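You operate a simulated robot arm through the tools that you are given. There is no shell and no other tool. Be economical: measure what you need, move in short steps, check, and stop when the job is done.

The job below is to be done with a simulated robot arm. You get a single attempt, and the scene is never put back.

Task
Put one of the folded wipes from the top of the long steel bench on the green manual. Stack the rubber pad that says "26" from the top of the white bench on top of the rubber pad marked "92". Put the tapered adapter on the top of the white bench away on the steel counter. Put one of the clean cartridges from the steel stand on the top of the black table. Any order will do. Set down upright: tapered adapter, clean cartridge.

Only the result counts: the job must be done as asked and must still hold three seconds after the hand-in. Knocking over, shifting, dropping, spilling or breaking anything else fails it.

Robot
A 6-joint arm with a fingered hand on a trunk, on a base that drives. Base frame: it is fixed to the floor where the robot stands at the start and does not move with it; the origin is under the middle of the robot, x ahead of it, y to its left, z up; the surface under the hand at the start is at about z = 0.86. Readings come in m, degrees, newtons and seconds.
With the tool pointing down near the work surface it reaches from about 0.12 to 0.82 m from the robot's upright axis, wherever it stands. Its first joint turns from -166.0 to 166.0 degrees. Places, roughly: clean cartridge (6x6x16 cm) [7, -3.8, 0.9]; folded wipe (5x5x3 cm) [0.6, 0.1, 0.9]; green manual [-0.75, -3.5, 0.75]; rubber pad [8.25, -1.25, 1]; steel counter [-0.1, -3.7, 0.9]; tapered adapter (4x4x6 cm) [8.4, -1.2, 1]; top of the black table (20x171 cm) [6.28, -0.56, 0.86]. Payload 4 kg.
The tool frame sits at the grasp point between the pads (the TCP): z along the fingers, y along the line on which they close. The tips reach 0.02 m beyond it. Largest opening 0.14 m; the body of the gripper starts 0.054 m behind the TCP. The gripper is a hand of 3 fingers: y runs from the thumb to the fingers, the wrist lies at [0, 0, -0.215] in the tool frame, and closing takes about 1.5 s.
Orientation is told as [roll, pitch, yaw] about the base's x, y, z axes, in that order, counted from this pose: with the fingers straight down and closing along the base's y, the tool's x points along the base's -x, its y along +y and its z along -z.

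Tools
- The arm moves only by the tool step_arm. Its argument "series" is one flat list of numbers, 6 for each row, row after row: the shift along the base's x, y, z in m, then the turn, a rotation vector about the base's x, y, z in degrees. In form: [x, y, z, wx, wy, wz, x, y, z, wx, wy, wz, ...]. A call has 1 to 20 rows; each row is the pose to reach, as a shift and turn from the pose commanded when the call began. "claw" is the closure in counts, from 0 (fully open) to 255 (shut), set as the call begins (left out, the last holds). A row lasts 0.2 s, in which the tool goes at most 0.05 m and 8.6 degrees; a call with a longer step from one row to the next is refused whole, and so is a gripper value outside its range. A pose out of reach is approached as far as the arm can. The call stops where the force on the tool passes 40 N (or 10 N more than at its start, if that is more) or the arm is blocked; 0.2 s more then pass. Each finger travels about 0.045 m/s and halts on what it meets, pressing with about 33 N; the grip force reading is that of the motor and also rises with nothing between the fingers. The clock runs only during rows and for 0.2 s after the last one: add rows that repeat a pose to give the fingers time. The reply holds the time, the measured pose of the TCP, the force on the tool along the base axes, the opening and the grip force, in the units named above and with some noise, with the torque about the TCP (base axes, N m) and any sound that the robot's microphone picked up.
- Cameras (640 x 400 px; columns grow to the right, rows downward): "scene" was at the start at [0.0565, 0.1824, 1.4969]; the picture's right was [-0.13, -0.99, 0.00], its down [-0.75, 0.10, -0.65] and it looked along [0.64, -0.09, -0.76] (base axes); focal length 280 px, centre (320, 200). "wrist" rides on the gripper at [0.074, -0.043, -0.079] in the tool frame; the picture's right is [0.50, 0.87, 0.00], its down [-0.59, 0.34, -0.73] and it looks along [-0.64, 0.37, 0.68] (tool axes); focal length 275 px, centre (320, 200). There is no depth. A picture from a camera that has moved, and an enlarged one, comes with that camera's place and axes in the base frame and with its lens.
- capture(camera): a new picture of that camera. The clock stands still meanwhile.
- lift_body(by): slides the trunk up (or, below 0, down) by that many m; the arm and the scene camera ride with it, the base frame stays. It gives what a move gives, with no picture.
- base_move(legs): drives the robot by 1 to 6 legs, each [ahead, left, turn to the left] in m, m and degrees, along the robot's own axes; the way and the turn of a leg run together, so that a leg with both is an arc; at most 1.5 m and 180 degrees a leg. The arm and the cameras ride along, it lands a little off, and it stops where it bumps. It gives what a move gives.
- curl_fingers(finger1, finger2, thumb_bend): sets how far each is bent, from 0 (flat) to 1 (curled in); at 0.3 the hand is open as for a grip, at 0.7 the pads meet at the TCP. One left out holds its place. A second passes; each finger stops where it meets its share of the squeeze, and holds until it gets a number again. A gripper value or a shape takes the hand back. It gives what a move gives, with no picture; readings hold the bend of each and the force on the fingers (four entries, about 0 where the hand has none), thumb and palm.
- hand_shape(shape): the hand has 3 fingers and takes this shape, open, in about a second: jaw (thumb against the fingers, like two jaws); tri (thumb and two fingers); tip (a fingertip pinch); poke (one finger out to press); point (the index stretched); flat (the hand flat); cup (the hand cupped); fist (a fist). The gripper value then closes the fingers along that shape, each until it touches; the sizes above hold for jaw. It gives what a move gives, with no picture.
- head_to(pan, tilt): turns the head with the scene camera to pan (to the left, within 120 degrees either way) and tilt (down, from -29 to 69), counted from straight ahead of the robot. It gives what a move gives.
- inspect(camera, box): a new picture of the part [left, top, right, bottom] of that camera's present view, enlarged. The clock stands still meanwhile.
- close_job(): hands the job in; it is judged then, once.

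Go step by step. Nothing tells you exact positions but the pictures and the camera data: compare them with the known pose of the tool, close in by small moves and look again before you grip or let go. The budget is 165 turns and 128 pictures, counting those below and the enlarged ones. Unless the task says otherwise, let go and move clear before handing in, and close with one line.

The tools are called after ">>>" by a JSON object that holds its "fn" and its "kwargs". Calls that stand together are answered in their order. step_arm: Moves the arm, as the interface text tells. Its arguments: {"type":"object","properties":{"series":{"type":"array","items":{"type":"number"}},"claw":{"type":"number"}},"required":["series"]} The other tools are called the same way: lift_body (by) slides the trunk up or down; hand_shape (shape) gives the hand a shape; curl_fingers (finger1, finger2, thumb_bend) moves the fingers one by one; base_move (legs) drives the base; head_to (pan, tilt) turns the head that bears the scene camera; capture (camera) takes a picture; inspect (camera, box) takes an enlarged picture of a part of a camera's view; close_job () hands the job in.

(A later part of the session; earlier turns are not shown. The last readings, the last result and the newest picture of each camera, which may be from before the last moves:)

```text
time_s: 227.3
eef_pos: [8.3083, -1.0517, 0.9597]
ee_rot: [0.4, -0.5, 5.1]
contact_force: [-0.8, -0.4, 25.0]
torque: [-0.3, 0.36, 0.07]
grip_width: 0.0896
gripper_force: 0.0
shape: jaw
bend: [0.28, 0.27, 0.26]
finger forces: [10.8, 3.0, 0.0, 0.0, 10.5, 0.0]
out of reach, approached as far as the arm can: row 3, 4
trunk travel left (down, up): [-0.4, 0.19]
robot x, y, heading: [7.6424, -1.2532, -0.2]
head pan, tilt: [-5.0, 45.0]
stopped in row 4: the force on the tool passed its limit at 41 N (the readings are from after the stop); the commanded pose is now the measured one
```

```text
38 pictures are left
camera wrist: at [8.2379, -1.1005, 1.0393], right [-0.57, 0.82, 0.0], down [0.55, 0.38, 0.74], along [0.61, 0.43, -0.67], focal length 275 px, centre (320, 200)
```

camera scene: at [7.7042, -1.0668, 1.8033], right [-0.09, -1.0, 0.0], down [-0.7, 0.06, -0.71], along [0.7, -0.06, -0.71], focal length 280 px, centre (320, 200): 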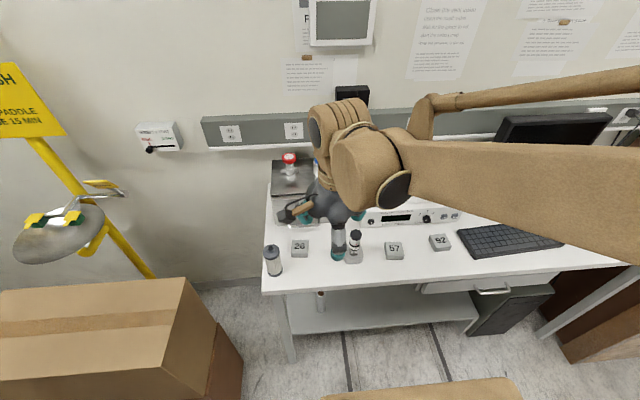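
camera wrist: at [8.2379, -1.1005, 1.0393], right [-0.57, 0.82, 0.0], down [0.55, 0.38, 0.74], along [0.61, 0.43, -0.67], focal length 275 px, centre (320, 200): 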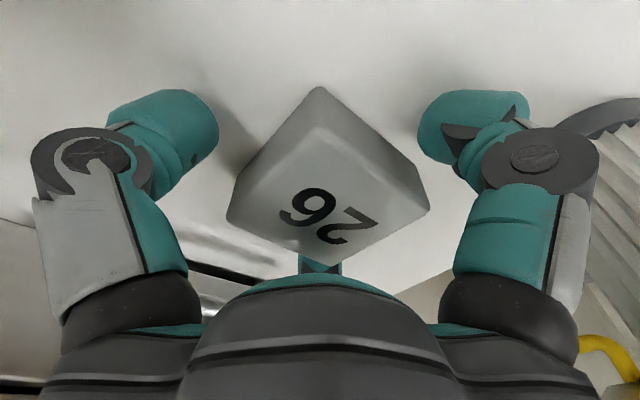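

The tips are on the bench, so the surface is at z≈0.94, and the pad sits between the fingers. I'll back off 5 mm and close.

>>> {"fn": "step_arm", "kwargs": {"series": [0, 0, 0.006, 0, 0, 0, 0, 0, 0.006, 0, 0, 0]}}

>>> {"fn": "step_arm", "kwargs": {"series": [0, 0, 0, 0, 0, 0, 0, 0, 0, 0, 0, 0, 0, 0, 0, 0, 0, 0, 0, 0, 0, 0, 0, 0, 0, 0, 0, 0, 0, 0, 0, 0, 0, 0, 0, 0, 0, 0, 0, 0, 0, 0], "claw": 210}}

>>> {"fn": "capture", "kwargs": {"camera": "wrist"}}

```text
time_s: 227.9
eef_pos: [8.3091, -1.0506, 0.9645]
ee_rot: [0.4, -0.3, 5.0]
contact_force: [0.5, 0.3, -0.2]
torque: [0.0, 0.01, -0.01]
grip_width: 0.0904
gripper_force: 0.1
shape: jaw
bend: [0.28, 0.28, 0.27]
finger forces: [0.1, 0.1, 0.0, 0.1, 0.0, 0.0]
trunk travel left (down, up): [-0.4, 0.19]
robot x, y, heading: [7.6425, -1.2482, -0.2]
head pan, tilt: [-5.0, 45.0]
```

```text
time_s: 229.5
eef_pos: [8.3092, -1.0501, 0.9637]
ee_rot: [0.4, -0.2, 4.9]
contact_force: [-0.2, 0.2, 0.5]
torque: [-0.01, 0.0, -0.01]
grip_width: 0.0613
gripper_force: 33.2
shape: jaw
bend: [0.35, 0.35, 0.37]
finger forces: [29.3, 23.4, 0.0, 0.0, 27.8, 0.0]
trunk travel left (down, up): [-0.4, 0.19]
robot x, y, heading: [7.6419, -1.2522, -0.0]
head pan, tilt: [-5.0, 45.0]
```

```text
37 pictures are left
camera wrist: at [8.2395, -1.0995, 1.043], right [-0.57, 0.82, 0.0], down [0.55, 0.38, 0.74], along [0.6, 0.43, -0.67], focal length 275 px, centre (320, 200)
```

wrist: 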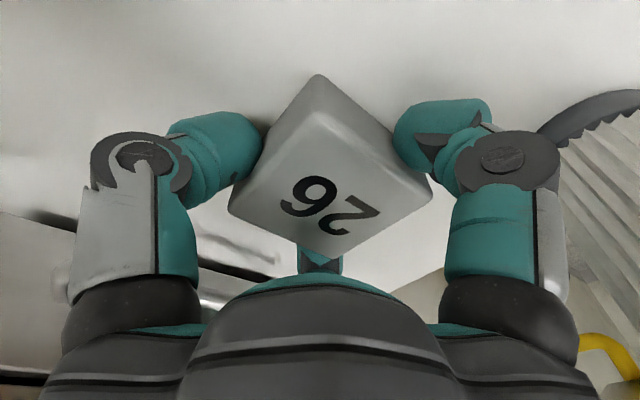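

Pad 26 is gripped. I'll lift it, lower the trunk a bit for reach, and carry it above pad 92.

>>> {"fn": "step_arm", "kwargs": {"series": [0, 0, 0.03, 0, 0, 0, 0, 0, 0.07, 0, 0, 0, 0, 0, 0.115, 0, 0, 0, 0, 0, 0.16, 0, 0, 0, 0, 0, 0.205, 0, 0, 0, 0, 0, 0.25, 0, 0, 0, 0, 0, 0.29, 0, 0, 0]}}

>>> {"fn": "lift_body", "kwargs": {"by": -0.1}}

>>> {"fn": "step_arm", "kwargs": {"series": [-0.002, -0.045, 0, 0, 0, 0, -0.004, -0.09, 0, 0, 0, 0, -0.006, -0.135, 0, 0, 0, 0, -0.008, -0.18, 0, 0, 0, 0, -0.01, -0.225, 0, 0, 0, 0, -0.012, -0.27, 0, 0, 0, 0, -0.014, -0.315, 0, 0, 0, 0, -0.016, -0.36, 0, 0, 0, 0, -0.018, -0.405, 0, 0, 0, 0, -0.02, -0.45, 0, 0, 0, 0, -0.022, -0.48, 0, 0, 0, 0]}}

>>> {"fn": "capture", "kwargs": {"camera": "wrist"}}

>>> {"fn": "capture", "kwargs": {"camera": "scene"}}

```text
time_s: 231.1
eef_pos: [8.3076, -1.0518, 1.2576]
ee_rot: [0.5, -0.4, 4.9]
contact_force: [0.0, 0.4, -0.4]
torque: [-0.01, -0.01, 0.0]
grip_width: 0.0613
gripper_force: 32.6
shape: jaw
bend: [0.35, 0.35, 0.38]
finger forces: [29.4, 23.6, 0.1, 0.0, 27.2, 0.0]
trunk travel left (down, up): [-0.4, 0.19]
robot x, y, heading: [7.6447, -1.252, 0.0]
head pan, tilt: [-5.0, 45.0]
```

```text
time_s: 232.4
eef_pos: [8.3091, -1.0503, 1.1567]
ee_rot: [0.4, -0.2, 5.0]
contact_force: [-0.1, 0.3, -1.1]
torque: [0.0, -0.01, 0.02]
grip_width: 0.0615
gripper_force: 33.4
shape: jaw
bend: [0.35, 0.35, 0.38]
finger forces: [29.4, 23.7, 0.0, 0.1, 27.3, 0.0]
trunk travel left (down, up): [-0.3, 0.29]
robot x, y, heading: [7.6443, -1.2528, -0.3]
head pan, tilt: [-5.0, 45.0]
```

```text
time_s: 234.8
eef_pos: [8.2888, -1.5316, 1.1554]
ee_rot: [0.4, -0.2, 5.0]
contact_force: [0.1, 0.0, -0.6]
torque: [0.02, 0.02, 0.01]
grip_width: 0.0606
gripper_force: 33.0
shape: jaw
bend: [0.35, 0.35, 0.38]
finger forces: [29.9, 24.1, 0.0, 0.0, 26.8, 0.1]
trunk travel left (down, up): [-0.3, 0.29]
robot x, y, heading: [7.6436, -1.2543, -0.0]
head pan, tilt: [-5.0, 45.0]
```

```text
36 pictures are left
camera wrist: at [8.2182, -1.5813, 1.234], right [-0.57, 0.82, 0.0], down [0.55, 0.38, 0.74], along [0.6, 0.43, -0.67], focal length 275 px, centre (320, 200)
```

wrist: 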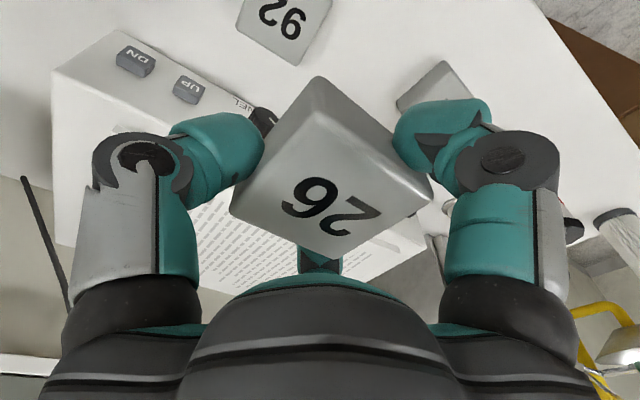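

```text
35 pictures are left
camera scene: at [7.7048, -1.0678, 1.7034], right [-0.09, -1.0, 0.0], down [-0.7, 0.06, -0.71], along [0.7, -0.06, -0.71], focal length 280 px, centre (320, 200)
```

scene: 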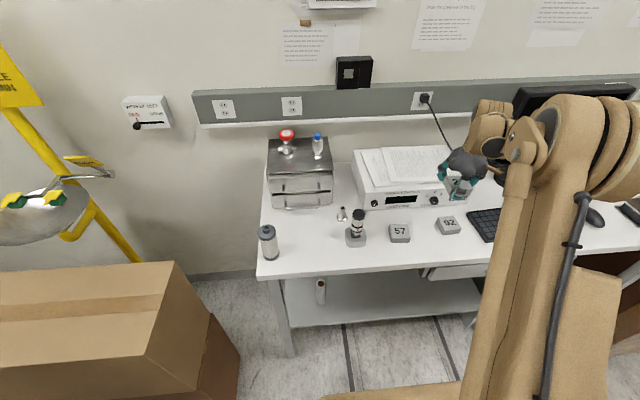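

Seen from the same wrist view, pad 92 is centred at (8.2845, -1.567) and the held pad at (8.285, -1.530), with nearly the same yaw. I'll shift -0.036 m in y and lower it to just above.

>>> {"fn": "step_arm", "kwargs": {"series": [0, -0.036, 0, 0, 0, 1.5, 0, -0.036, -0.04, 0, 0, 1.5, 0, -0.036, -0.08, 0, 0, 1.5, 0, -0.036, -0.115, 0, 0, 1.5, 0, -0.036, -0.14, 0, 0, 1.5, 0, -0.036, -0.14, 0, 0, 1.5]}}

>>> {"fn": "capture", "kwargs": {"camera": "wrist"}}

>>> {"fn": "inspect", "kwargs": {"camera": "scene", "box": [380, 160, 540, 260]}}

```text
time_s: 236.2
eef_pos: [8.2884, -1.5667, 1.0179]
ee_rot: [0.5, -0.3, 6.5]
contact_force: [-0.1, -0.1, -1.4]
torque: [-0.02, 0.01, -0.01]
grip_width: 0.0608
gripper_force: 32.9
shape: jaw
bend: [0.35, 0.35, 0.38]
finger forces: [29.8, 24.1, 0.0, 0.0, 26.6, 0.1]
trunk travel left (down, up): [-0.3, 0.29]
robot x, y, heading: [7.646, -1.253, -0.1]
head pan, tilt: [-5.0, 45.0]
```

```text
34 pictures are left
camera wrist: at [8.2196, -1.6182, 1.0969], right [-0.59, 0.8, 0.0], down [0.54, 0.4, 0.74], along [0.59, 0.44, -0.67], focal length 275 px, centre (320, 200)
```

wrist: 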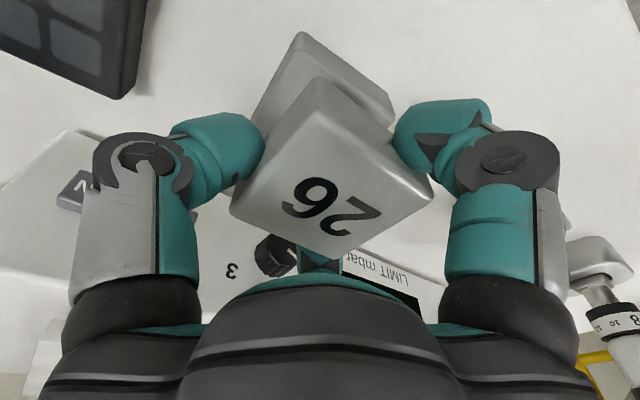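

```text
4.00 times, centred on (460, 210) of scene
camera zoom: at [7.7045, -1.067, 1.7033], right [-0.09, -1.0, 0.0], down [-0.7, 0.06, -0.71], along [0.7, -0.06, -0.71], focal length 1118 px, centre (-240, 160)
```

zoom: 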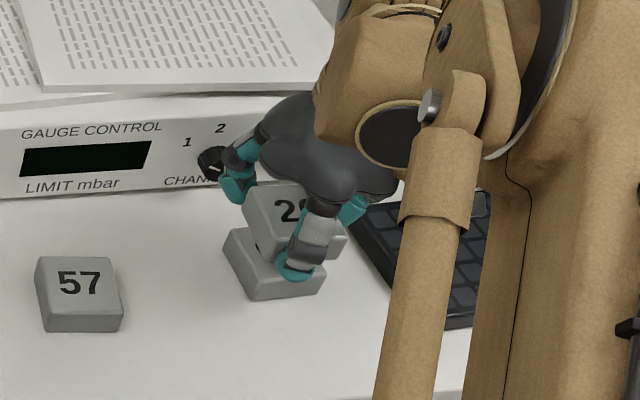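

The held pad is about 5 mm off, so I'll correct by (+0.004, -0.006) and ease down to contact.

>>> {"fn": "step_arm", "kwargs": {"series": [0.004, -0.006, 0, 0, 0, 0, 0.004, -0.006, -0.01, 0, 0, 0, 0.004, -0.006, -0.017, 0, 0, 0, 0.004, -0.006, -0.021, 0, 0, 0, 0.004, -0.006, -0.024, 0, 0, 0]}}

>>> {"fn": "capture", "kwargs": {"camera": "wrist"}}

```text
time_s: 237.4
eef_pos: [8.291, -1.5746, 0.9927]
ee_rot: [0.3, -0.2, 6.6]
contact_force: [-0.4, 0.2, -0.2]
torque: [-0.01, 0.02, 0.0]
grip_width: 0.0609
gripper_force: 32.9
shape: jaw
bend: [0.35, 0.35, 0.38]
finger forces: [29.9, 24.0, 0.1, 0.0, 26.7, 0.1]
trunk travel left (down, up): [-0.3, 0.29]
robot x, y, heading: [7.6459, -1.2485, 0.2]
head pan, tilt: [-5.0, 45.0]
```

```text
32 pictures are left
camera wrist: at [8.2225, -1.6246, 1.072], right [-0.59, 0.8, 0.0], down [0.54, 0.4, 0.74], along [0.59, 0.44, -0.67], focal length 275 px, centre (320, 200)
```

wrist: 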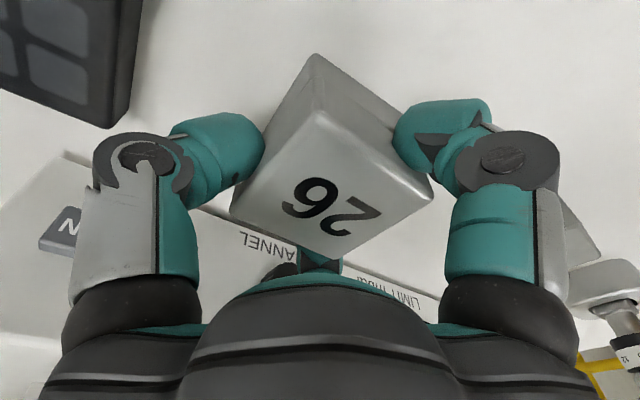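

The alignment is very good. I'll keep easing down until there is contact.

>>> {"fn": "step_arm", "kwargs": {"series": [0, 0, -0.002, 0, 0, 0, 0, 0, -0.004, 0, 0, 0, 0, 0, -0.006, 0, 0, 0, 0, 0, -0.008, 0, 0, 0]}}

```text
time_s: 238.2
eef_pos: [8.2903, -1.5742, 0.9897]
ee_rot: [0.3, -0.5, 6.3]
contact_force: [2.1, -1.7, 27.3]
torque: [0.09, 0.06, -0.05]
grip_width: 0.0625
gripper_force: 33.9
shape: jaw
bend: [0.35, 0.35, 0.37]
finger forces: [35.7, 28.7, 0.0, 0.0, 33.4, 0.0]
trunk travel left (down, up): [-0.3, 0.29]
robot x, y, heading: [7.6443, -1.2531, -0.1]
head pan, tilt: [-5.0, 45.0]
stopped in row 3: the force on the tool passed its limit at 43 N (the readings are from after the stop); the commanded pose is now the measured one
```

Firm contact. I'll relieve the pressure slightly, open the hand, and rise straight up.

>>> {"fn": "step_arm", "kwargs": {"series": [0, 0, 0.002, 0, 0, 0, 0, 0, 0.002, 0, 0, 0]}}

>>> {"fn": "step_arm", "kwargs": {"series": [0, 0, 0.001, 0, 0, 0, 0, 0, 0.001, 0, 0, 0, 0, 0, 0.001, 0, 0, 0, 0, 0, 0.001, 0, 0, 0, 0, 0, 0.001, 0, 0, 0], "claw": 80}}

>>> {"fn": "step_arm", "kwargs": {"series": [0, 0, 0.03, 0, 0, 0, 0, 0, 0.07, 0, 0, 0, 0, 0, 0.115, 0, 0, 0, 0, 0, 0.15, 0, 0, 0]}}

>>> {"fn": "capture", "kwargs": {"camera": "wrist"}}

```text
time_s: 238.8
eef_pos: [8.291, -1.5731, 0.9917]
ee_rot: [0.3, -0.4, 6.3]
contact_force: [-1.2, 0.5, 15.2]
torque: [0.05, 0.04, -0.07]
grip_width: 0.0621
gripper_force: 32.9
shape: jaw
bend: [0.35, 0.35, 0.37]
finger forces: [35.8, 27.2, 0.1, 0.0, 31.6, 0.1]
trunk travel left (down, up): [-0.3, 0.29]
robot x, y, heading: [7.639, -1.253, -0.2]
head pan, tilt: [-5.0, 45.0]
```

```text
time_s: 240.0
eef_pos: [8.2914, -1.5739, 0.9913]
ee_rot: [0.4, -0.3, 6.3]
contact_force: [0.1, 0.4, -0.1]
torque: [-0.03, 0.0, 0.01]
grip_width: 0.095
gripper_force: 0.0
shape: jaw
bend: [0.27, 0.27, 0.26]
finger forces: [0.0, 0.0, 0.0, 0.1, 0.0, 0.0]
trunk travel left (down, up): [-0.3, 0.29]
robot x, y, heading: [7.6439, -1.2511, 0.0]
head pan, tilt: [-5.0, 45.0]
```

```text
time_s: 241.0
eef_pos: [8.2914, -1.5715, 1.1412]
ee_rot: [0.4, -0.4, 6.3]
contact_force: [-0.4, 0.6, 0.0]
torque: [0.01, -0.06, -0.01]
grip_width: 0.0955
gripper_force: 0.0
shape: jaw
bend: [0.27, 0.27, 0.26]
finger forces: [0.0, 0.0, 0.0, 0.0, 0.0, 0.0]
trunk travel left (down, up): [-0.3, 0.29]
robot x, y, heading: [7.6419, -1.247, 0.1]
head pan, tilt: [-5.0, 45.0]
```

```text
31 pictures are left
camera wrist: at [8.2234, -1.6242, 1.2203], right [-0.59, 0.8, 0.0], down [0.54, 0.4, 0.74], along [0.59, 0.44, -0.67], focal length 275 px, centre (320, 200)
```

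wrist: 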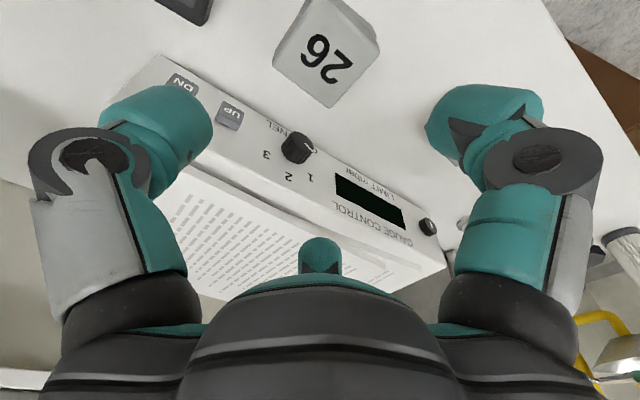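

The "26" pad sits squarely on "92". Next is the silver tapered adapter near (8.36, -1.20), tucked between the drawer box and the gauge unit. I'll move over it with the hand at yaw -50 so the fingers fit the gaps.

>>> {"fn": "step_arm", "kwargs": {"series": [0.002, 0.04, 0.02, 0, 0, -8, 0.006, 0.085, 0.03, 0, 0, -16, 0.01, 0.13, 0.03, 0, 0, -24, 0.015, 0.175, 0.03, 0, 0, -32, 0.02, 0.22, 0.03, 0, 0, -40, 0.025, 0.265, 0.03, 0, 0, -48, 0.03, 0.31, 0.03, 0, 0, -56.3, 0.035, 0.35, 0.03, 0, 0, -56.3, 0.035, 0.35, 0.03, 0, 0, -56.3], "claw": 130}}

>>> {"fn": "capture", "kwargs": {"camera": "wrist"}}

>>> {"fn": "inspect", "kwargs": {"camera": "scene", "box": [260, 140, 460, 260]}}

```text
time_s: 243.0
eef_pos: [8.3263, -1.2243, 1.1739]
ee_rot: [0.3, -0.2, -49.9]
contact_force: [-0.3, -0.5, -0.1]
torque: [0.0, 0.0, 0.0]
grip_width: 0.0688
gripper_force: 0.2
shape: jaw
bend: [0.34, 0.34, 0.33]
finger forces: [0.0, 0.0, 0.0, 0.0, 0.0, 0.0]
trunk travel left (down, up): [-0.3, 0.29]
robot x, y, heading: [7.6429, -1.2511, -0.1]
head pan, tilt: [-5.0, 45.0]
```

```text
30 pictures are left
camera wrist: at [8.2464, -1.1945, 1.2529], right [0.34, 0.94, 0.0], down [0.63, -0.23, 0.74], along [0.7, -0.25, -0.67], focal length 275 px, centre (320, 200)
```

wrist: 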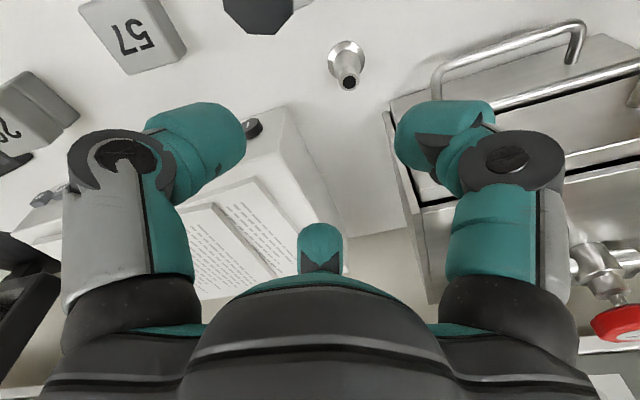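

```text
3.20 times, centred on (360, 200) of scene
camera zoom: at [7.7048, -1.0678, 1.7034], right [-0.09, -1.0, 0.0], down [-0.7, 0.06, -0.71], along [0.7, -0.06, -0.71], focal length 894 px, centre (192, 200)
```

zoom: 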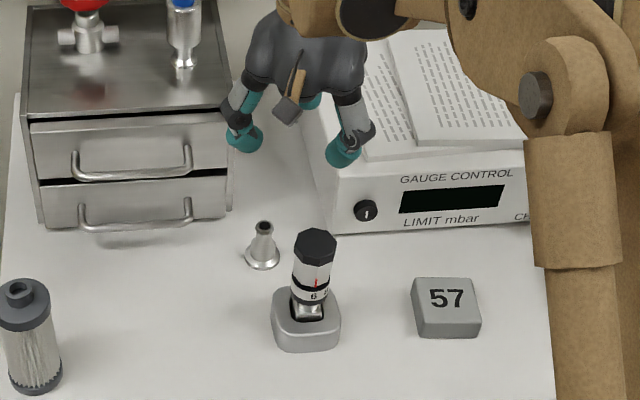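

The adapter is at (8.358, -1.204), with a knob tool in front and the drawer box behind. I'll centre the hand over it with a slight 5° lean away from the drawers and come partway down.

>>> {"fn": "step_arm", "kwargs": {"series": [0.02, 0.012, 0, 0, -5, 0, 0.031, 0.019, -0.01, 0, -5, 0, 0.031, 0.019, -0.05, 0, -5, 0, 0.031, 0.019, -0.09, 0, -5, 0, 0.031, 0.019, -0.12, 0, -5, 0, 0.031, 0.019, -0.12, 0, -5, 0]}}

>>> {"fn": "capture", "kwargs": {"camera": "wrist"}}

>>> {"fn": "inspect", "kwargs": {"camera": "scene", "box": [260, 140, 460, 260]}}

```text
time_s: 244.4
eef_pos: [8.3576, -1.2041, 1.0535]
ee_rot: [4.2, -3.5, -50.0]
contact_force: [1.0, 0.3, -0.4]
torque: [0.02, 0.0, 0.01]
grip_width: 0.069
gripper_force: 0.1
shape: jaw
bend: [0.34, 0.34, 0.33]
finger forces: [0.0, 0.0, 0.0, 0.0, 0.1, 0.1]
trunk travel left (down, up): [-0.3, 0.29]
robot x, y, heading: [7.6397, -1.2501, 0.1]
head pan, tilt: [-5.0, 45.0]
```

```text
28 pictures are left
camera wrist: at [8.271, -1.1742, 1.1251], right [0.34, 0.94, 0.03], down [0.57, -0.23, 0.79], along [0.75, -0.25, -0.61], focal length 275 px, centre (320, 200)
```

wrist: 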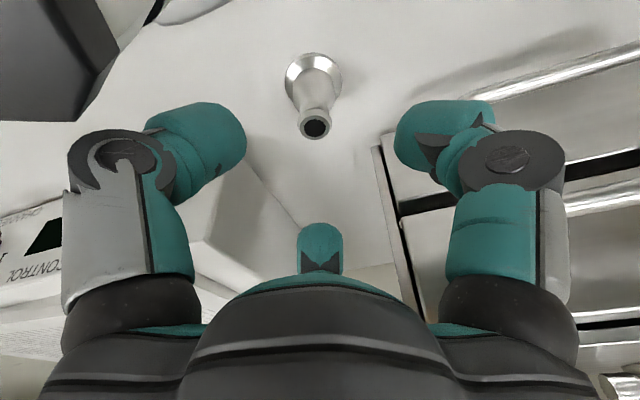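

```text
3.20 times, centred on (360, 200) of scene
camera zoom: at [7.7045, -1.067, 1.7033], right [-0.09, -1.0, 0.0], down [-0.7, 0.06, -0.71], along [0.7, -0.06, -0.71], focal length 894 px, centre (192, 200)
```

zoom: 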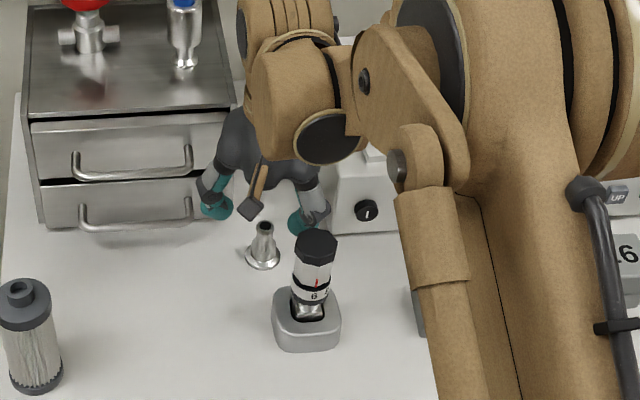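

The adapter is centred at (8.361, -1.205) and the clearances hold. I'll descend to grip height and close.

>>> {"fn": "step_arm", "kwargs": {"series": [0.003, -0.001, -0.03, 0, 0, 0, 0.003, -0.001, -0.055, 0, 0, 0, 0.003, -0.001, -0.073, 0, 0, 0, 0.003, -0.001, -0.073, 0, 0, 0]}}

>>> {"fn": "capture", "kwargs": {"camera": "wrist"}}

```text
time_s: 245.4
eef_pos: [8.3607, -1.2051, 0.9791]
ee_rot: [4.2, -3.5, -50.1]
contact_force: [0.5, 0.1, -0.6]
torque: [0.03, -0.02, 0.03]
grip_width: 0.0689
gripper_force: 0.1
shape: jaw
bend: [0.34, 0.34, 0.33]
finger forces: [0.0, 0.0, 0.0, 0.1, 0.1, 0.0]
trunk travel left (down, up): [-0.3, 0.29]
robot x, y, heading: [7.6457, -1.2552, 0.1]
head pan, tilt: [-5.0, 45.0]
```

```text
26 pictures are left
camera wrist: at [8.2741, -1.176, 1.0502], right [0.34, 0.94, 0.03], down [0.57, -0.23, 0.79], along [0.75, -0.25, -0.61], focal length 275 px, centre (320, 200)
```

wrist: 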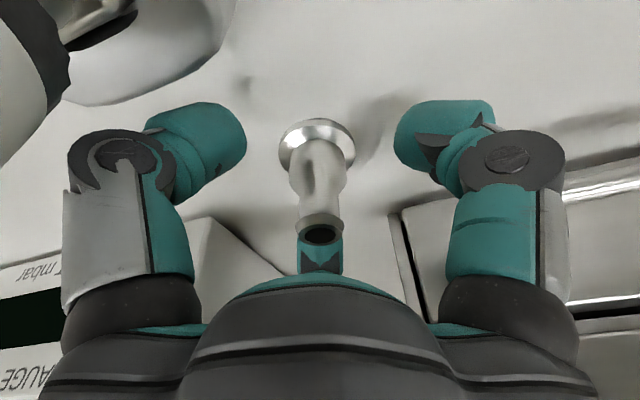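

The neck is centred between the fingers. I'll close now.

>>> {"fn": "step_arm", "kwargs": {"series": [0, 0, 0, 0, 0, 0, 0, 0, 0, 0, 0, 0, 0, 0, 0, 0, 0, 0, 0, 0, 0, 0, 0, 0, 0, 0, 0, 0, 0, 0, 0, 0, 0, 0, 0, 0, 0, 0, 0, 0, 0, 0], "claw": 240}}

>>> {"fn": "capture", "kwargs": {"camera": "wrist"}}

```text
time_s: 247.0
eef_pos: [8.3607, -1.2054, 0.9808]
ee_rot: [4.2, -3.6, -50.0]
contact_force: [6.2, 1.4, 17.7]
torque: [0.11, -0.22, 0.0]
grip_width: 0.0178
gripper_force: 32.7
shape: jaw
bend: [0.61, 0.57, 0.55]
finger forces: [29.7, 38.4, 0.0, 0.0, 20.2, 0.0]
trunk travel left (down, up): [-0.3, 0.29]
robot x, y, heading: [7.6443, -1.2527, 0.1]
head pan, tilt: [-5.0, 45.0]
```

```text
25 pictures are left
camera wrist: at [8.2738, -1.176, 1.0511], right [0.34, 0.94, 0.03], down [0.56, -0.23, 0.79], along [0.75, -0.25, -0.61], focal length 275 px, centre (320, 200)
```

wrist: 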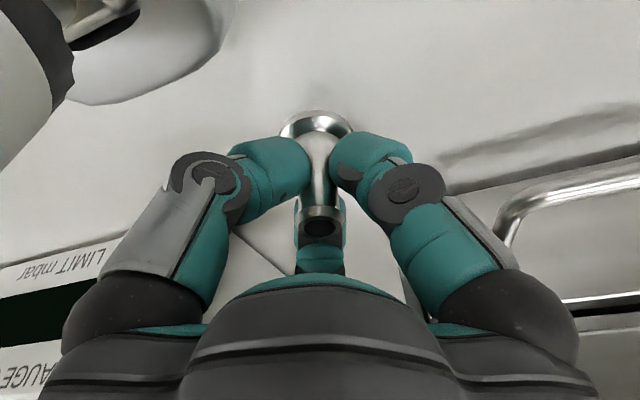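

The adapter's neck is gripped. I'll lift it straight up and check that it hangs upright.

>>> {"fn": "step_arm", "kwargs": {"series": [0, 0, 0.02, 0, 0, 0, 0, 0, 0.05, 0, 0, 0, 0, 0, 0.09, 0, 0, 0, 0, 0, 0.13, 0, 0, 0, 0, 0, 0.17, 0, 0, 0, 0, 0, 0.21, 0, 0, 0, -0.03, 0, 0.23, 0, 0, 0, -0.07, 0, 0.25, 0, 0, 0, -0.11, 0, 0.27, 0, 0, 0]}}

>>> {"fn": "inspect", "kwargs": {"camera": "scene", "box": [260, 110, 460, 260]}}

```text
time_s: 249.0
eef_pos: [8.2493, -1.2037, 1.2508]
ee_rot: [4.2, -3.6, -50.0]
contact_force: [-1.3, 0.6, -1.2]
torque: [0.01, -0.03, 0.01]
grip_width: 0.0175
gripper_force: 33.2
shape: jaw
bend: [0.62, 0.58, 0.55]
finger forces: [22.3, 30.4, 0.0, 0.0, 20.7, 0.1]
trunk travel left (down, up): [-0.3, 0.29]
robot x, y, heading: [7.6443, -1.2533, -0.0]
head pan, tilt: [-5.0, 45.0]
```

```text
2.67 times, centred on (360, 185) of scene
camera zoom: at [7.7022, -1.0671, 1.7034], right [-0.09, -1.0, 0.0], down [-0.7, 0.06, -0.71], along [0.71, -0.06, -0.71], focal length 745 px, centre (213, 240)
```

zoom: 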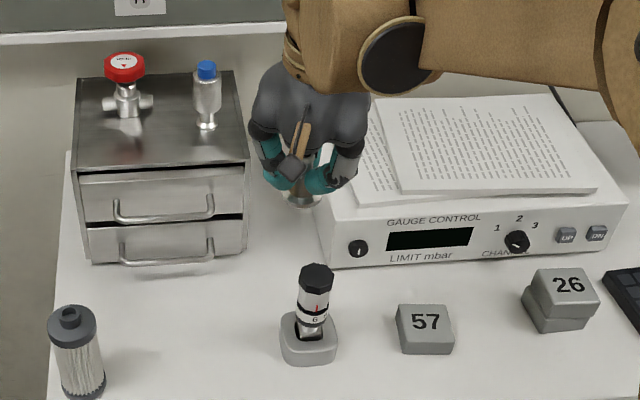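

The adapter is held and everything else on the bench is undisturbed. I'll raise and draw in the hand, back away, and strafe to the aisle in front of the stand.

>>> {"fn": "lift_body", "kwargs": {"by": 0.1}}

>>> {"fn": "base_move", "kwargs": {"legs": [[-0.14, 0, 0]]}}

>>> {"fn": "step_arm", "kwargs": {"series": [-0.03, -0.01, 0.03, 0, 0, 0, -0.06, -0.02, 0.06, 0, 0, 0, -0.09, -0.03, 0.09, 0, 0, 0, -0.12, -0.04, 0.12, 0, 0, 0, -0.15, -0.05, 0.14, 0, 0, 0, -0.18, -0.05, 0.15, 0, 0, 0]}}

>>> {"fn": "head_to", "kwargs": {"pan": -80, "tilt": 35}}

>>> {"fn": "capture", "kwargs": {"camera": "scene"}}

```text
time_s: 250.3
eef_pos: [8.253, -1.2045, 1.3496]
ee_rot: [4.2, -3.5, -50.0]
contact_force: [-0.1, 0.1, -1.5]
torque: [-0.02, 0.0, 0.02]
grip_width: 0.0175
gripper_force: 33.3
shape: jaw
bend: [0.62, 0.58, 0.55]
finger forces: [22.1, 30.5, 0.1, 0.0, 20.7, 0.0]
trunk travel left (down, up): [-0.4, 0.19]
robot x, y, heading: [7.6379, -1.2502, -0.2]
head pan, tilt: [-5.0, 45.0]
```

```text
time_s: 251.6
eef_pos: [8.1104, -1.2039, 1.35]
ee_rot: [4.3, -3.5, -49.9]
contact_force: [-0.8, -0.4, -0.1]
torque: [0.01, -0.01, 0.01]
grip_width: 0.0177
gripper_force: 32.5
shape: jaw
bend: [0.62, 0.58, 0.55]
finger forces: [22.2, 30.5, 0.0, 0.1, 20.8, 0.0]
trunk travel left (down, up): [-0.4, 0.19]
robot x, y, heading: [7.5072, -1.2511, 0.0]
head pan, tilt: [-5.0, 45.0]
```

```text
time_s: 253.0
eef_pos: [7.9301, -1.2543, 1.4991]
ee_rot: [4.2, -3.6, -49.9]
contact_force: [-0.1, 0.3, -0.1]
torque: [-0.03, 0.0, 0.0]
grip_width: 0.0175
gripper_force: 33.1
shape: jaw
bend: [0.62, 0.58, 0.55]
finger forces: [22.1, 30.3, 0.0, 0.1, 20.8, 0.0]
trunk travel left (down, up): [-0.4, 0.19]
robot x, y, heading: [7.504, -1.2558, -0.1]
head pan, tilt: [-5.0, 45.0]
```

```text
time_s: 254.5
eef_pos: [7.9328, -1.2539, 1.4987]
ee_rot: [4.2, -3.6, -50.0]
contact_force: [0.1, 0.1, 0.3]
torque: [-0.01, 0.02, 0.0]
grip_width: 0.0174
gripper_force: 32.9
shape: jaw
bend: [0.62, 0.58, 0.55]
finger forces: [22.2, 30.3, 0.1, 0.0, 20.9, 0.0]
trunk travel left (down, up): [-0.4, 0.19]
robot x, y, heading: [7.5007, -1.2558, 0.2]
head pan, tilt: [-80.0, 35.0]
```

```text
23 pictures are left
camera scene: at [7.4988, -1.1467, 1.8181], right [-0.98, -0.18, 0.0], down [-0.1, 0.56, -0.82], along [0.14, -0.81, -0.57], focal length 280 px, centre (320, 200)
```

scene: 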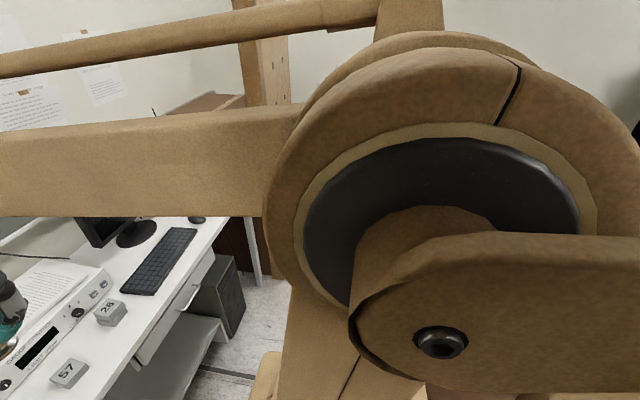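

I'll tuck the hand a little more, then strafe right along x≈7.58 to clear the brown boxes.

>>> {"fn": "step_arm", "kwargs": {"series": [-0.04, 0, 0, 0, 0, 0, -0.08, 0, 0, 0, 0, 0]}}

>>> {"fn": "base_move", "kwargs": {"legs": [[0.07, 0, 0], [0, -1.2, 0]]}}

```text
time_s: 255.1
eef_pos: [7.8503, -1.2546, 1.4991]
ee_rot: [4.2, -3.6, -49.9]
contact_force: [0.0, -0.2, -0.1]
torque: [-0.05, 0.01, 0.01]
grip_width: 0.0176
gripper_force: 32.9
shape: jaw
bend: [0.62, 0.58, 0.55]
finger forces: [21.9, 30.5, 0.0, 0.0, 20.9, 0.0]
trunk travel left (down, up): [-0.4, 0.19]
robot x, y, heading: [7.5046, -1.2523, 0.0]
head pan, tilt: [-80.0, 35.0]
```

```text
time_s: 261.9
eef_pos: [7.932, -2.4629, 1.499]
ee_rot: [4.1, -3.5, -49.0]
contact_force: [0.2, 0.1, -0.5]
torque: [0.01, 0.03, 0.02]
grip_width: 0.0175
gripper_force: 32.8
shape: jaw
bend: [0.62, 0.58, 0.55]
finger forces: [22.1, 30.3, 0.0, 0.1, 20.9, 0.0]
trunk travel left (down, up): [-0.4, 0.19]
robot x, y, heading: [7.5817, -2.4662, 0.7]
head pan, tilt: [-80.0, 35.0]
```

Clear. I'll back west to x≈6.6, extend the arm forward as before (elbow in), and continue backward to x≈5.63.

>>> {"fn": "base_move", "kwargs": {"legs": [[-0.98, 0, -0.7]]}}

>>> {"fn": "step_arm", "kwargs": {"series": [0.04, -0.025, 0, 0, 0, 0, 0.08, -0.05, 0, 0, 0, 0, 0.12, -0.075, 0, 0, 0, 0, 0.16, -0.1, 0, 0, 0, 0, 0.2, -0.125, 0, 0, 0, 0, 0.24, -0.15, 0, 0, 0, 0, 0.28, -0.18, 0.01, 0, 0, 0, 0.31, -0.21, 0.02, 0, 0, 0, 0.33, -0.25, 0.02, 0, 0, 0]}}

>>> {"fn": "base_move", "kwargs": {"legs": [[-0.95, 0.0, 0]]}}

```text
time_s: 266.9
eef_pos: [6.9628, -2.4334, 1.5]
ee_rot: [3.5, -4.8, -47.9]
contact_force: [-1.3, 1.4, -1.5]
torque: [-0.07, -0.02, -0.01]
grip_width: 0.0174
gripper_force: 33.1
shape: jaw
bend: [0.62, 0.58, 0.55]
finger forces: [22.6, 29.9, 0.0, 0.0, 22.0, 0.1]
trunk travel left (down, up): [-0.4, 0.19]
robot x, y, heading: [6.6183, -2.4738, 1.6]
head pan, tilt: [-80.0, 35.0]
```

```text
refused: row 7 steps farther than a row can; nothing moved
```

```text
time_s: 271.9
eef_pos: [6.0431, -2.4239, 1.4996]
ee_rot: [4.2, -3.8, -44.4]
contact_force: [-1.4, 1.1, 0.3]
torque: [0.0, -0.05, 0.01]
grip_width: 0.0172
gripper_force: 33.0
shape: jaw
bend: [0.62, 0.58, 0.55]
finger forces: [23.9, 29.4, 0.0, 0.1, 22.2, 0.0]
trunk travel left (down, up): [-0.4, 0.19]
robot x, y, heading: [5.7002, -2.4583, 5.4]
head pan, tilt: [-80.0, 35.0]
stopped in leg 1: the robot was blocked; the commanded pose is now the measured one
```

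The arm move was refused, so the folded elbow met something (probably the hanging cable) at x≈5.7. I'll go forward a bit, extend the arm properly, and look.

>>> {"fn": "base_move", "kwargs": {"legs": [[0.35, 0, -5.4]]}}

>>> {"fn": "step_arm", "kwargs": {"series": [0.04, -0.02, 0, 0, 0, 0, 0.08, -0.04, 0, 0, 0, 0, 0.12, -0.06, 0, 0, 0, 0, 0.16, -0.08, 0, 0, 0, 0, 0.2, -0.1, 0, 0, 0, 0, 0.24, -0.12, 0, 0, 0, 0, 0.275, -0.14, 0, 0, 0, 0, 0.31, -0.165, 0, 0, 0, 0, 0.325, -0.2, 0, 0, 0, 0]}}

>>> {"fn": "head_to", "kwargs": {"pan": -100, "tilt": 35}}

>>> {"fn": "capture", "kwargs": {"camera": "scene"}}

```text
time_s: 274.1
eef_pos: [6.3989, -2.4457, 1.4988]
ee_rot: [4.0, -3.6, -50.2]
contact_force: [0.6, -1.1, -0.6]
torque: [0.02, 0.03, -0.01]
grip_width: 0.0177
gripper_force: 32.7
shape: jaw
bend: [0.62, 0.58, 0.55]
finger forces: [23.7, 29.4, 0.0, 0.0, 22.2, 0.1]
trunk travel left (down, up): [-0.4, 0.19]
robot x, y, heading: [6.0475, -2.4438, -0.2]
head pan, tilt: [-80.0, 35.0]
```

```text
time_s: 276.1
eef_pos: [6.7258, -2.649, 1.4979]
ee_rot: [4.3, -3.6, -50.1]
contact_force: [-0.5, -0.6, -1.5]
torque: [0.03, -0.02, -0.01]
grip_width: 0.0176
gripper_force: 33.5
shape: jaw
bend: [0.8, 0.58, 0.55]
finger forces: [23.3, 29.9, 0.0, 0.0, 21.4, 0.0]
trunk travel left (down, up): [-0.4, 0.19]
robot x, y, heading: [6.0502, -2.4407, -0.5]
head pan, tilt: [-80.0, 35.0]
```

```text
time_s: 277.0
eef_pos: [6.7257, -2.6457, 1.4992]
ee_rot: [4.1, -3.5, -50.2]
contact_force: [-0.3, 0.2, -0.9]
torque: [0.01, -0.03, 0.0]
grip_width: 0.0178
gripper_force: 33.1
shape: jaw
bend: [0.8, 0.58, 0.55]
finger forces: [23.3, 29.7, 0.1, 0.0, 21.5, 0.1]
trunk travel left (down, up): [-0.4, 0.19]
robot x, y, heading: [6.0478, -2.442, -0.3]
head pan, tilt: [-100.0, 35.0]
```

```text
22 pictures are left
camera scene: at [6.015, -2.3366, 1.8182], right [-0.98, 0.18, 0.0], down [0.1, 0.56, -0.82], along [-0.15, -0.81, -0.57], focal length 280 px, centre (320, 200)
```

scene: 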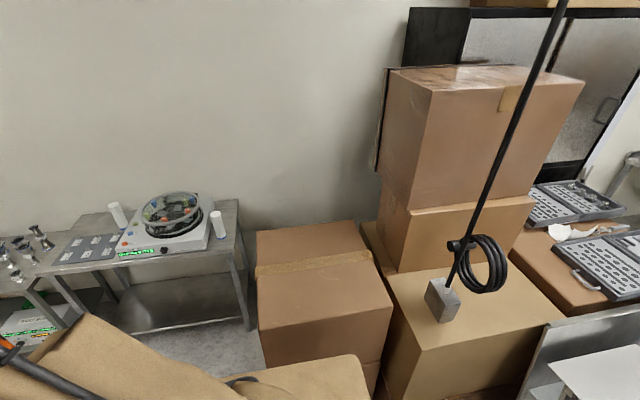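

One finger's bend changed to 0.8, so I'll check the grip with the wrist camera.

>>> {"fn": "capture", "kwargs": {"camera": "wrist"}}

```text
21 pictures are left
camera wrist: at [6.6387, -2.6167, 1.5697], right [0.34, 0.94, 0.03], down [0.56, -0.23, 0.79], along [0.75, -0.25, -0.61], focal length 275 px, centre (320, 200)
```

wrist: 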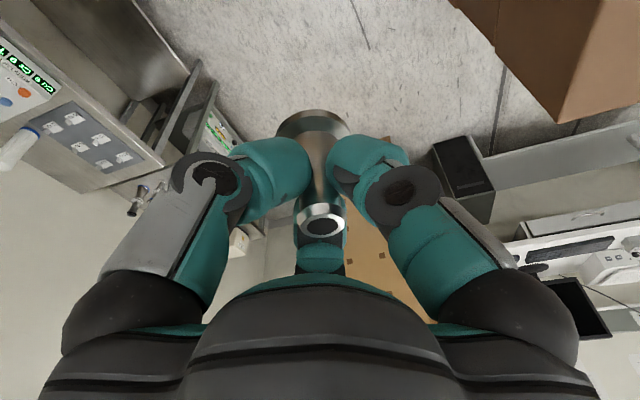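

The adapter is still held securely. I'll retrace my earlier path backward: to x≈5.63, strafe left, then diagonally out past the sheets.

>>> {"fn": "base_move", "kwargs": {"legs": [[-0.42, 0, 0]]}}

>>> {"fn": "base_move", "kwargs": {"legs": [[0, 0.34, 0], [-0.18, 0.02, 0], [-0.1, 0.1, 0]]}}

```text
time_s: 279.5
eef_pos: [6.3128, -2.6396, 1.5003]
ee_rot: [4.2, -3.6, -49.9]
contact_force: [-0.5, 1.0, -1.2]
torque: [0.04, -0.01, -0.01]
grip_width: 0.0176
gripper_force: 33.8
shape: jaw
bend: [0.8, 0.58, 0.55]
finger forces: [23.3, 29.8, 0.0, 0.1, 21.6, 0.1]
trunk travel left (down, up): [-0.4, 0.19]
robot x, y, heading: [5.6342, -2.4382, -0.3]
head pan, tilt: [-100.0, 35.0]
```

```text
time_s: 283.8
eef_pos: [6.0331, -2.1819, 1.4995]
ee_rot: [4.1, -3.7, -50.0]
contact_force: [-0.8, 0.8, -0.5]
torque: [-0.02, 0.0, 0.04]
grip_width: 0.0175
gripper_force: 33.0
shape: jaw
bend: [0.8, 0.58, 0.55]
finger forces: [23.4, 29.8, 0.0, 0.1, 21.6, 0.0]
trunk travel left (down, up): [-0.4, 0.19]
robot x, y, heading: [5.3567, -1.9821, -0.3]
head pan, tilt: [-100.0, 35.0]
```

>>> {"fn": "step_arm", "kwargs": {"series": [0, -0.04, 0, 0, 0, 0, 0, -0.08, 0, 0, 0, 0, 0, -0.12, 0, 0, 0, 0]}}

>>> {"fn": "base_move", "kwargs": {"legs": [[-0.16, 0.08, 0.3], [-1.2, 0.02, 0]]}}

```text
time_s: 284.6
eef_pos: [6.0367, -2.3061, 1.496]
ee_rot: [4.2, -3.5, -50.1]
contact_force: [0.1, -1.4, -1.1]
torque: [0.0, -0.02, 0.03]
grip_width: 0.0176
gripper_force: 32.6
shape: jaw
bend: [0.8, 0.58, 0.55]
finger forces: [23.3, 29.9, 0.0, 0.0, 21.6, 0.0]
trunk travel left (down, up): [-0.4, 0.19]
robot x, y, heading: [5.3572, -1.9827, -0.4]
head pan, tilt: [-100.0, 35.0]
```

```text
time_s: 291.8
eef_pos: [4.6723, -2.2003, 1.4974]
ee_rot: [4.2, -3.6, -49.2]
contact_force: [0.3, 0.1, -1.5]
torque: [-0.02, 0.04, 0.0]
grip_width: 0.0177
gripper_force: 33.0
shape: jaw
bend: [0.8, 0.58, 0.55]
finger forces: [23.4, 29.8, 0.0, 0.1, 21.7, 0.0]
trunk travel left (down, up): [-0.4, 0.19]
robot x, y, heading: [3.9919, -1.885, 0.5]
head pan, tilt: [-100.0, 35.0]
```

Past the tight spot. I'll keep reversing along the known corridor toward the counter.

>>> {"fn": "base_move", "kwargs": {"legs": [[-1.3, -0.1, -0.5], [-0.3, -0.75, 0]]}}

>>> {"fn": "base_move", "kwargs": {"legs": [[-1.2, 0, 0], [-0.7, -0.1, 0]]}}

```text
time_s: 302.4
eef_pos: [3.0835, -3.0885, 1.4977]
ee_rot: [4.2, -3.5, -48.8]
contact_force: [0.2, 0.1, -0.4]
torque: [0.0, 0.04, -0.03]
grip_width: 0.0175
gripper_force: 32.4
shape: jaw
bend: [0.8, 0.58, 0.55]
finger forces: [23.5, 29.8, 0.0, 0.1, 21.8, 0.0]
trunk travel left (down, up): [-0.4, 0.19]
robot x, y, heading: [2.3993, -2.7792, 0.8]
head pan, tilt: [-100.0, 35.0]
```

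```text
time_s: 311.9
eef_pos: [1.1826, -3.2273, 1.4974]
ee_rot: [4.2, -3.7, -48.2]
contact_force: [0.1, -0.3, -0.9]
torque: [0.01, -0.01, 0.0]
grip_width: 0.0175
gripper_force: 33.4
shape: jaw
bend: [0.8, 0.58, 0.55]
finger forces: [23.6, 29.8, 0.0, 0.1, 21.9, 0.0]
trunk travel left (down, up): [-0.4, 0.19]
robot x, y, heading: [0.4956, -2.9272, 1.6]
head pan, tilt: [-100.0, 35.0]
```

I'm at the counter area. I'll lower the trunk, draw the hand in, and turn to face the counter.

>>> {"fn": "step_arm", "kwargs": {"series": [-0.035, 0.03, 0, 0, 0, 0, -0.07, 0.06, 0, 0, 0, 0, -0.105, 0.09, 0, 0, 0, 0, -0.14, 0.12, 0, 0, 0, 0, -0.175, 0.15, 0, 0, 0, 0, -0.21, 0.18, 0, 0, 0, 0, -0.245, 0.21, 0, 0, 0, 0, -0.28, 0.24, 0, 0, 0, 0, -0.3, 0.27, 0, 0, 0, 0]}}

>>> {"fn": "lift_body", "kwargs": {"by": -0.3}}

>>> {"fn": "base_move", "kwargs": {"legs": [[0, 0, -91.6]]}}

>>> {"fn": "head_to", "kwargs": {"pan": -20, "tilt": 40}}

>>> {"fn": "capture", "kwargs": {"camera": "scene"}}

```text
time_s: 313.9
eef_pos: [0.8805, -2.9541, 1.4986]
ee_rot: [4.2, -3.8, -48.3]
contact_force: [0.2, 0.0, -1.2]
torque: [-0.01, 0.01, -0.02]
grip_width: 0.0176
gripper_force: 33.2
shape: jaw
bend: [0.8, 0.58, 0.56]
finger forces: [23.0, 30.1, 0.1, 0.0, 21.4, 0.0]
trunk travel left (down, up): [-0.4, 0.19]
robot x, y, heading: [0.4963, -2.9294, 1.6]
head pan, tilt: [-100.0, 35.0]
```

```text
time_s: 316.9
eef_pos: [0.8816, -2.9556, 1.1985]
ee_rot: [4.3, -3.6, -48.2]
contact_force: [0.2, 0.3, -1.3]
torque: [0.0, -0.01, 0.0]
grip_width: 0.0177
gripper_force: 32.9
shape: jaw
bend: [0.8, 0.58, 0.56]
finger forces: [23.2, 30.1, 0.0, 0.0, 21.4, 0.1]
trunk travel left (down, up): [-0.1, 0.49]
robot x, y, heading: [0.4951, -2.9248, 1.5]
head pan, tilt: [-100.0, 35.0]
```

```text
time_s: 321.1
eef_pos: [0.4732, -3.3133, 1.1972]
ee_rot: [4.2, -3.6, -137.0]
contact_force: [-0.1, -0.1, -1.4]
torque: [-0.03, 0.01, -0.01]
grip_width: 0.0176
gripper_force: 33.0
shape: jaw
bend: [0.8, 0.58, 0.56]
finger forces: [23.7, 30.2, 0.0, 0.1, 20.6, 0.1]
trunk travel left (down, up): [-0.1, 0.49]
robot x, y, heading: [0.4943, -2.9247, -87.4]
head pan, tilt: [-100.0, 35.0]
```

```text
time_s: 322.7
eef_pos: [0.4719, -3.3139, 1.1978]
ee_rot: [4.3, -3.6, -137.0]
contact_force: [0.3, 0.0, -1.3]
torque: [-0.01, -0.03, 0.04]
grip_width: 0.0171
gripper_force: 33.0
shape: jaw
bend: [0.8, 0.58, 0.56]
finger forces: [23.7, 30.1, 0.1, 0.1, 20.5, 0.1]
trunk travel left (down, up): [-0.1, 0.49]
robot x, y, heading: [0.4927, -2.9237, -87.2]
head pan, tilt: [-20.0, 40.0]
```

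```text
20 pictures are left
camera scene: at [0.6575, -2.976, 1.5106], right [-0.95, 0.3, 0.0], down [0.19, 0.61, -0.77], along [-0.23, -0.73, -0.64], focal length 280 px, centre (320, 200)
```

scene: 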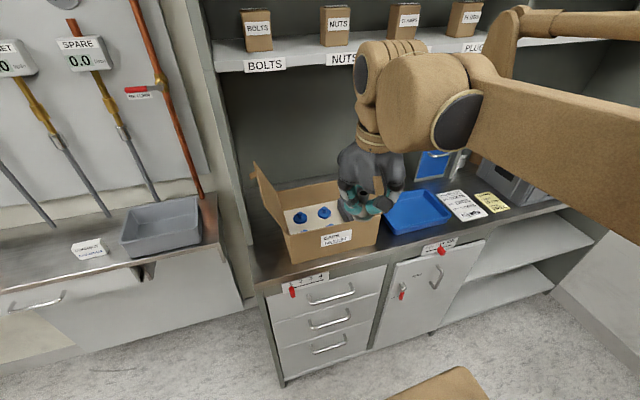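

The counter is mostly occupied, but its right end, beside the green manual at about (-0.85, -3.49), is free steel. I'll strafe there, with the hand in front of the counter edge.

>>> {"fn": "base_move", "kwargs": {"legs": [[0, 0, -2.8], [0, -0.5, 0], [0, -0.42, 0]]}}

>>> {"fn": "head_to", "kwargs": {"pan": -45, "tilt": 40}}

>>> {"fn": "capture", "kwargs": {"camera": "scene"}}

```text
time_s: 328.2
eef_pos: [-0.4671, -3.3119, 1.1976]
ee_rot: [4.3, -3.6, -139.8]
contact_force: [-0.1, 0.7, -1.5]
torque: [0.0, 0.01, 0.0]
grip_width: 0.0175
gripper_force: 32.8
shape: jaw
bend: [0.8, 0.58, 0.56]
finger forces: [23.9, 30.1, 0.1, 0.1, 20.5, 0.1]
trunk travel left (down, up): [-0.1, 0.49]
robot x, y, heading: [-0.4271, -2.9266, -90.1]
head pan, tilt: [-20.0, 40.0]
```

```text
time_s: 329.1
eef_pos: [-0.4657, -3.3129, 1.1977]
ee_rot: [4.2, -3.6, -139.8]
contact_force: [0.2, -0.2, -0.1]
torque: [0.01, 0.0, 0.02]
grip_width: 0.0177
gripper_force: 32.5
shape: jaw
bend: [0.8, 0.58, 0.56]
finger forces: [23.8, 30.1, 0.1, 0.0, 20.5, 0.0]
trunk travel left (down, up): [-0.1, 0.49]
robot x, y, heading: [-0.4251, -2.9246, -90.1]
head pan, tilt: [-45.0, 40.0]
```

```text
19 pictures are left
camera scene: at [-0.2968, -2.964, 1.5106], right [-0.71, 0.71, 0.0], down [0.45, 0.45, -0.77], along [-0.54, -0.54, -0.64], focal length 280 px, centre (320, 200)
```

scene: 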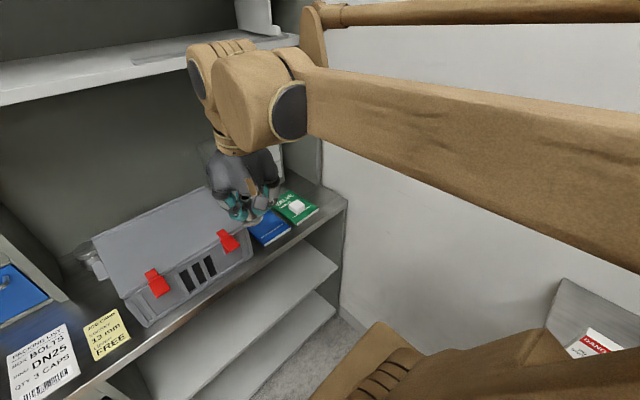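

>>> {"fn": "inspect", "kwargs": {"camera": "scene", "box": [240, 150, 370, 240]}}

```text
4.44 times, centred on (305, 195) of scene
camera zoom: at [-0.2968, -2.964, 1.5106], right [-0.71, 0.71, 0.0], down [0.45, 0.45, -0.77], along [-0.54, -0.54, -0.64], focal length 1242 px, centre (387, 222)
```

zoom: 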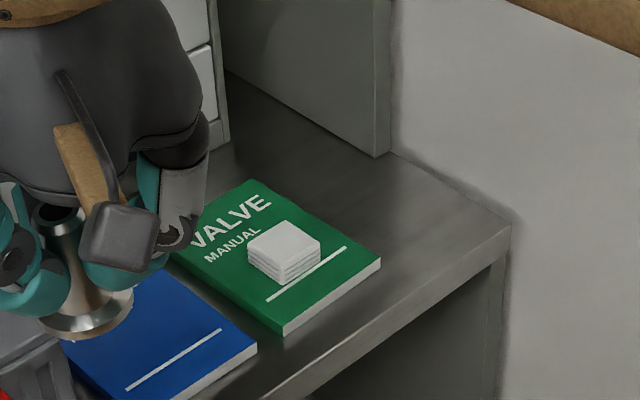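

The free area is confirmed around (-0.855, -3.505). The adapter looks a bit tilted in the grip, so I'll check it with the wrist camera before lowering.

>>> {"fn": "capture", "kwargs": {"camera": "wrist"}}

```text
17 pictures are left
camera wrist: at [-0.4369, -3.2244, 1.269], right [0.94, -0.34, 0.03], down [-0.23, -0.57, 0.79], along [-0.25, -0.75, -0.61], focal length 275 px, centre (320, 200)
```

wrist: 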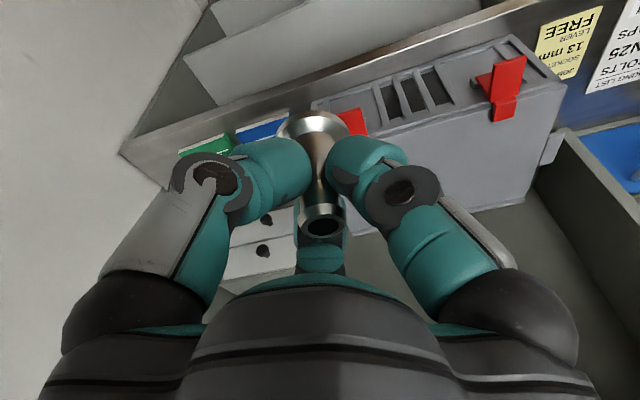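

The adapter's base leans about 5° toward (-x, +y). I'll counter-rotate the hand while moving to in front of the right end, then in over the free spot.

>>> {"fn": "step_arm", "kwargs": {"series": [-0.043, 0, -0.015, -0.4, -1, 0, -0.086, 0, -0.03, -0.8, -2, 0, -0.129, 0, -0.045, -1.2, -3, 0, -0.172, 0, -0.06, -1.5, -4, 0, -0.215, 0, -0.075, -1.7, -4.7, 0, -0.258, 0, -0.09, -1.7, -4.7, 0, -0.301, 0, -0.105, -1.7, -4.7, 0, -0.344, 0, -0.12, -1.7, -4.7, 0, -0.387, 0, -0.135, -1.7, -4.7, 0, -0.389, -0.04, -0.145, -1.7, -4.7, 0, -0.389, -0.08, -0.155, -1.7, -4.7, 0, -0.389, -0.12, -0.165, -1.7, -4.7, 0, -0.389, -0.16, -0.175, -1.7, -4.7, 0, -0.389, -0.192, -0.2, -1.7, -4.7, 0, -0.389, -0.192, -0.22, -1.7, -4.7, 0, -0.389, -0.192, -0.22, -1.7, -4.7, 0]}}

>>> {"fn": "inspect", "kwargs": {"camera": "scene", "box": [240, 150, 370, 240]}}

>>> {"fn": "capture", "kwargs": {"camera": "wrist"}}

```text
time_s: 332.5
eef_pos: [-0.856, -3.506, 0.9802]
ee_rot: [8.5, -1.1, -140.1]
contact_force: [-1.2, 0.0, -1.5]
torque: [-0.02, 0.02, 0.02]
grip_width: 0.0175
gripper_force: 32.6
shape: jaw
bend: [0.8, 0.58, 0.56]
finger forces: [24.5, 30.0, 0.0, 0.1, 20.6, 0.0]
trunk travel left (down, up): [-0.1, 0.49]
robot x, y, heading: [-0.4257, -2.926, -90.2]
head pan, tilt: [-45.0, 40.0]
```

```text
4.44 times, centred on (305, 195) of scene
camera zoom: at [-0.2972, -2.9641, 1.5106], right [-0.71, 0.71, 0.0], down [0.46, 0.45, -0.77], along [-0.54, -0.54, -0.64], focal length 1242 px, centre (387, 222)
```

zoom: 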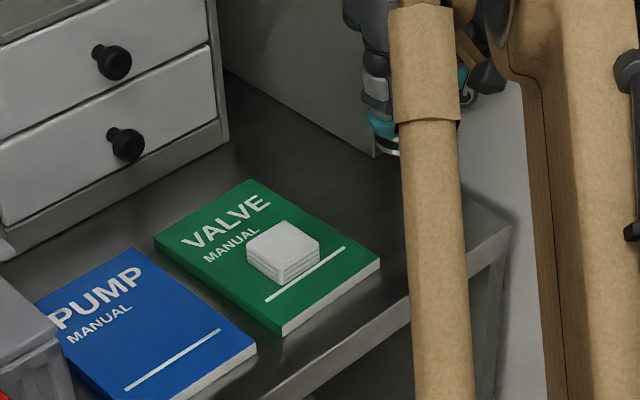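

```text
15 pictures are left
camera wrist: at [-0.8319, -3.4156, 1.0511], right [0.94, -0.33, 0.12], down [-0.29, -0.54, 0.79], along [-0.2, -0.77, -0.6], focal length 275 px, centre (320, 200)
```

wrist: 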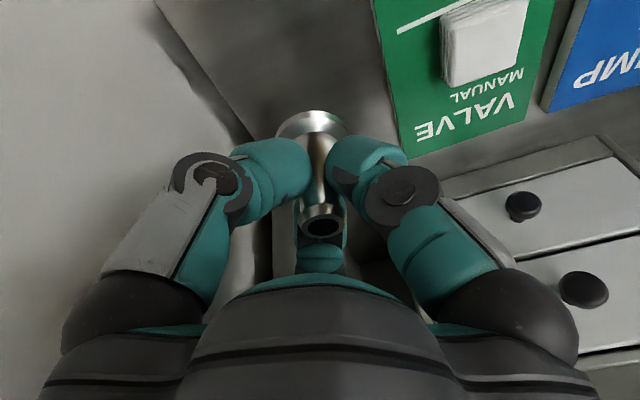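

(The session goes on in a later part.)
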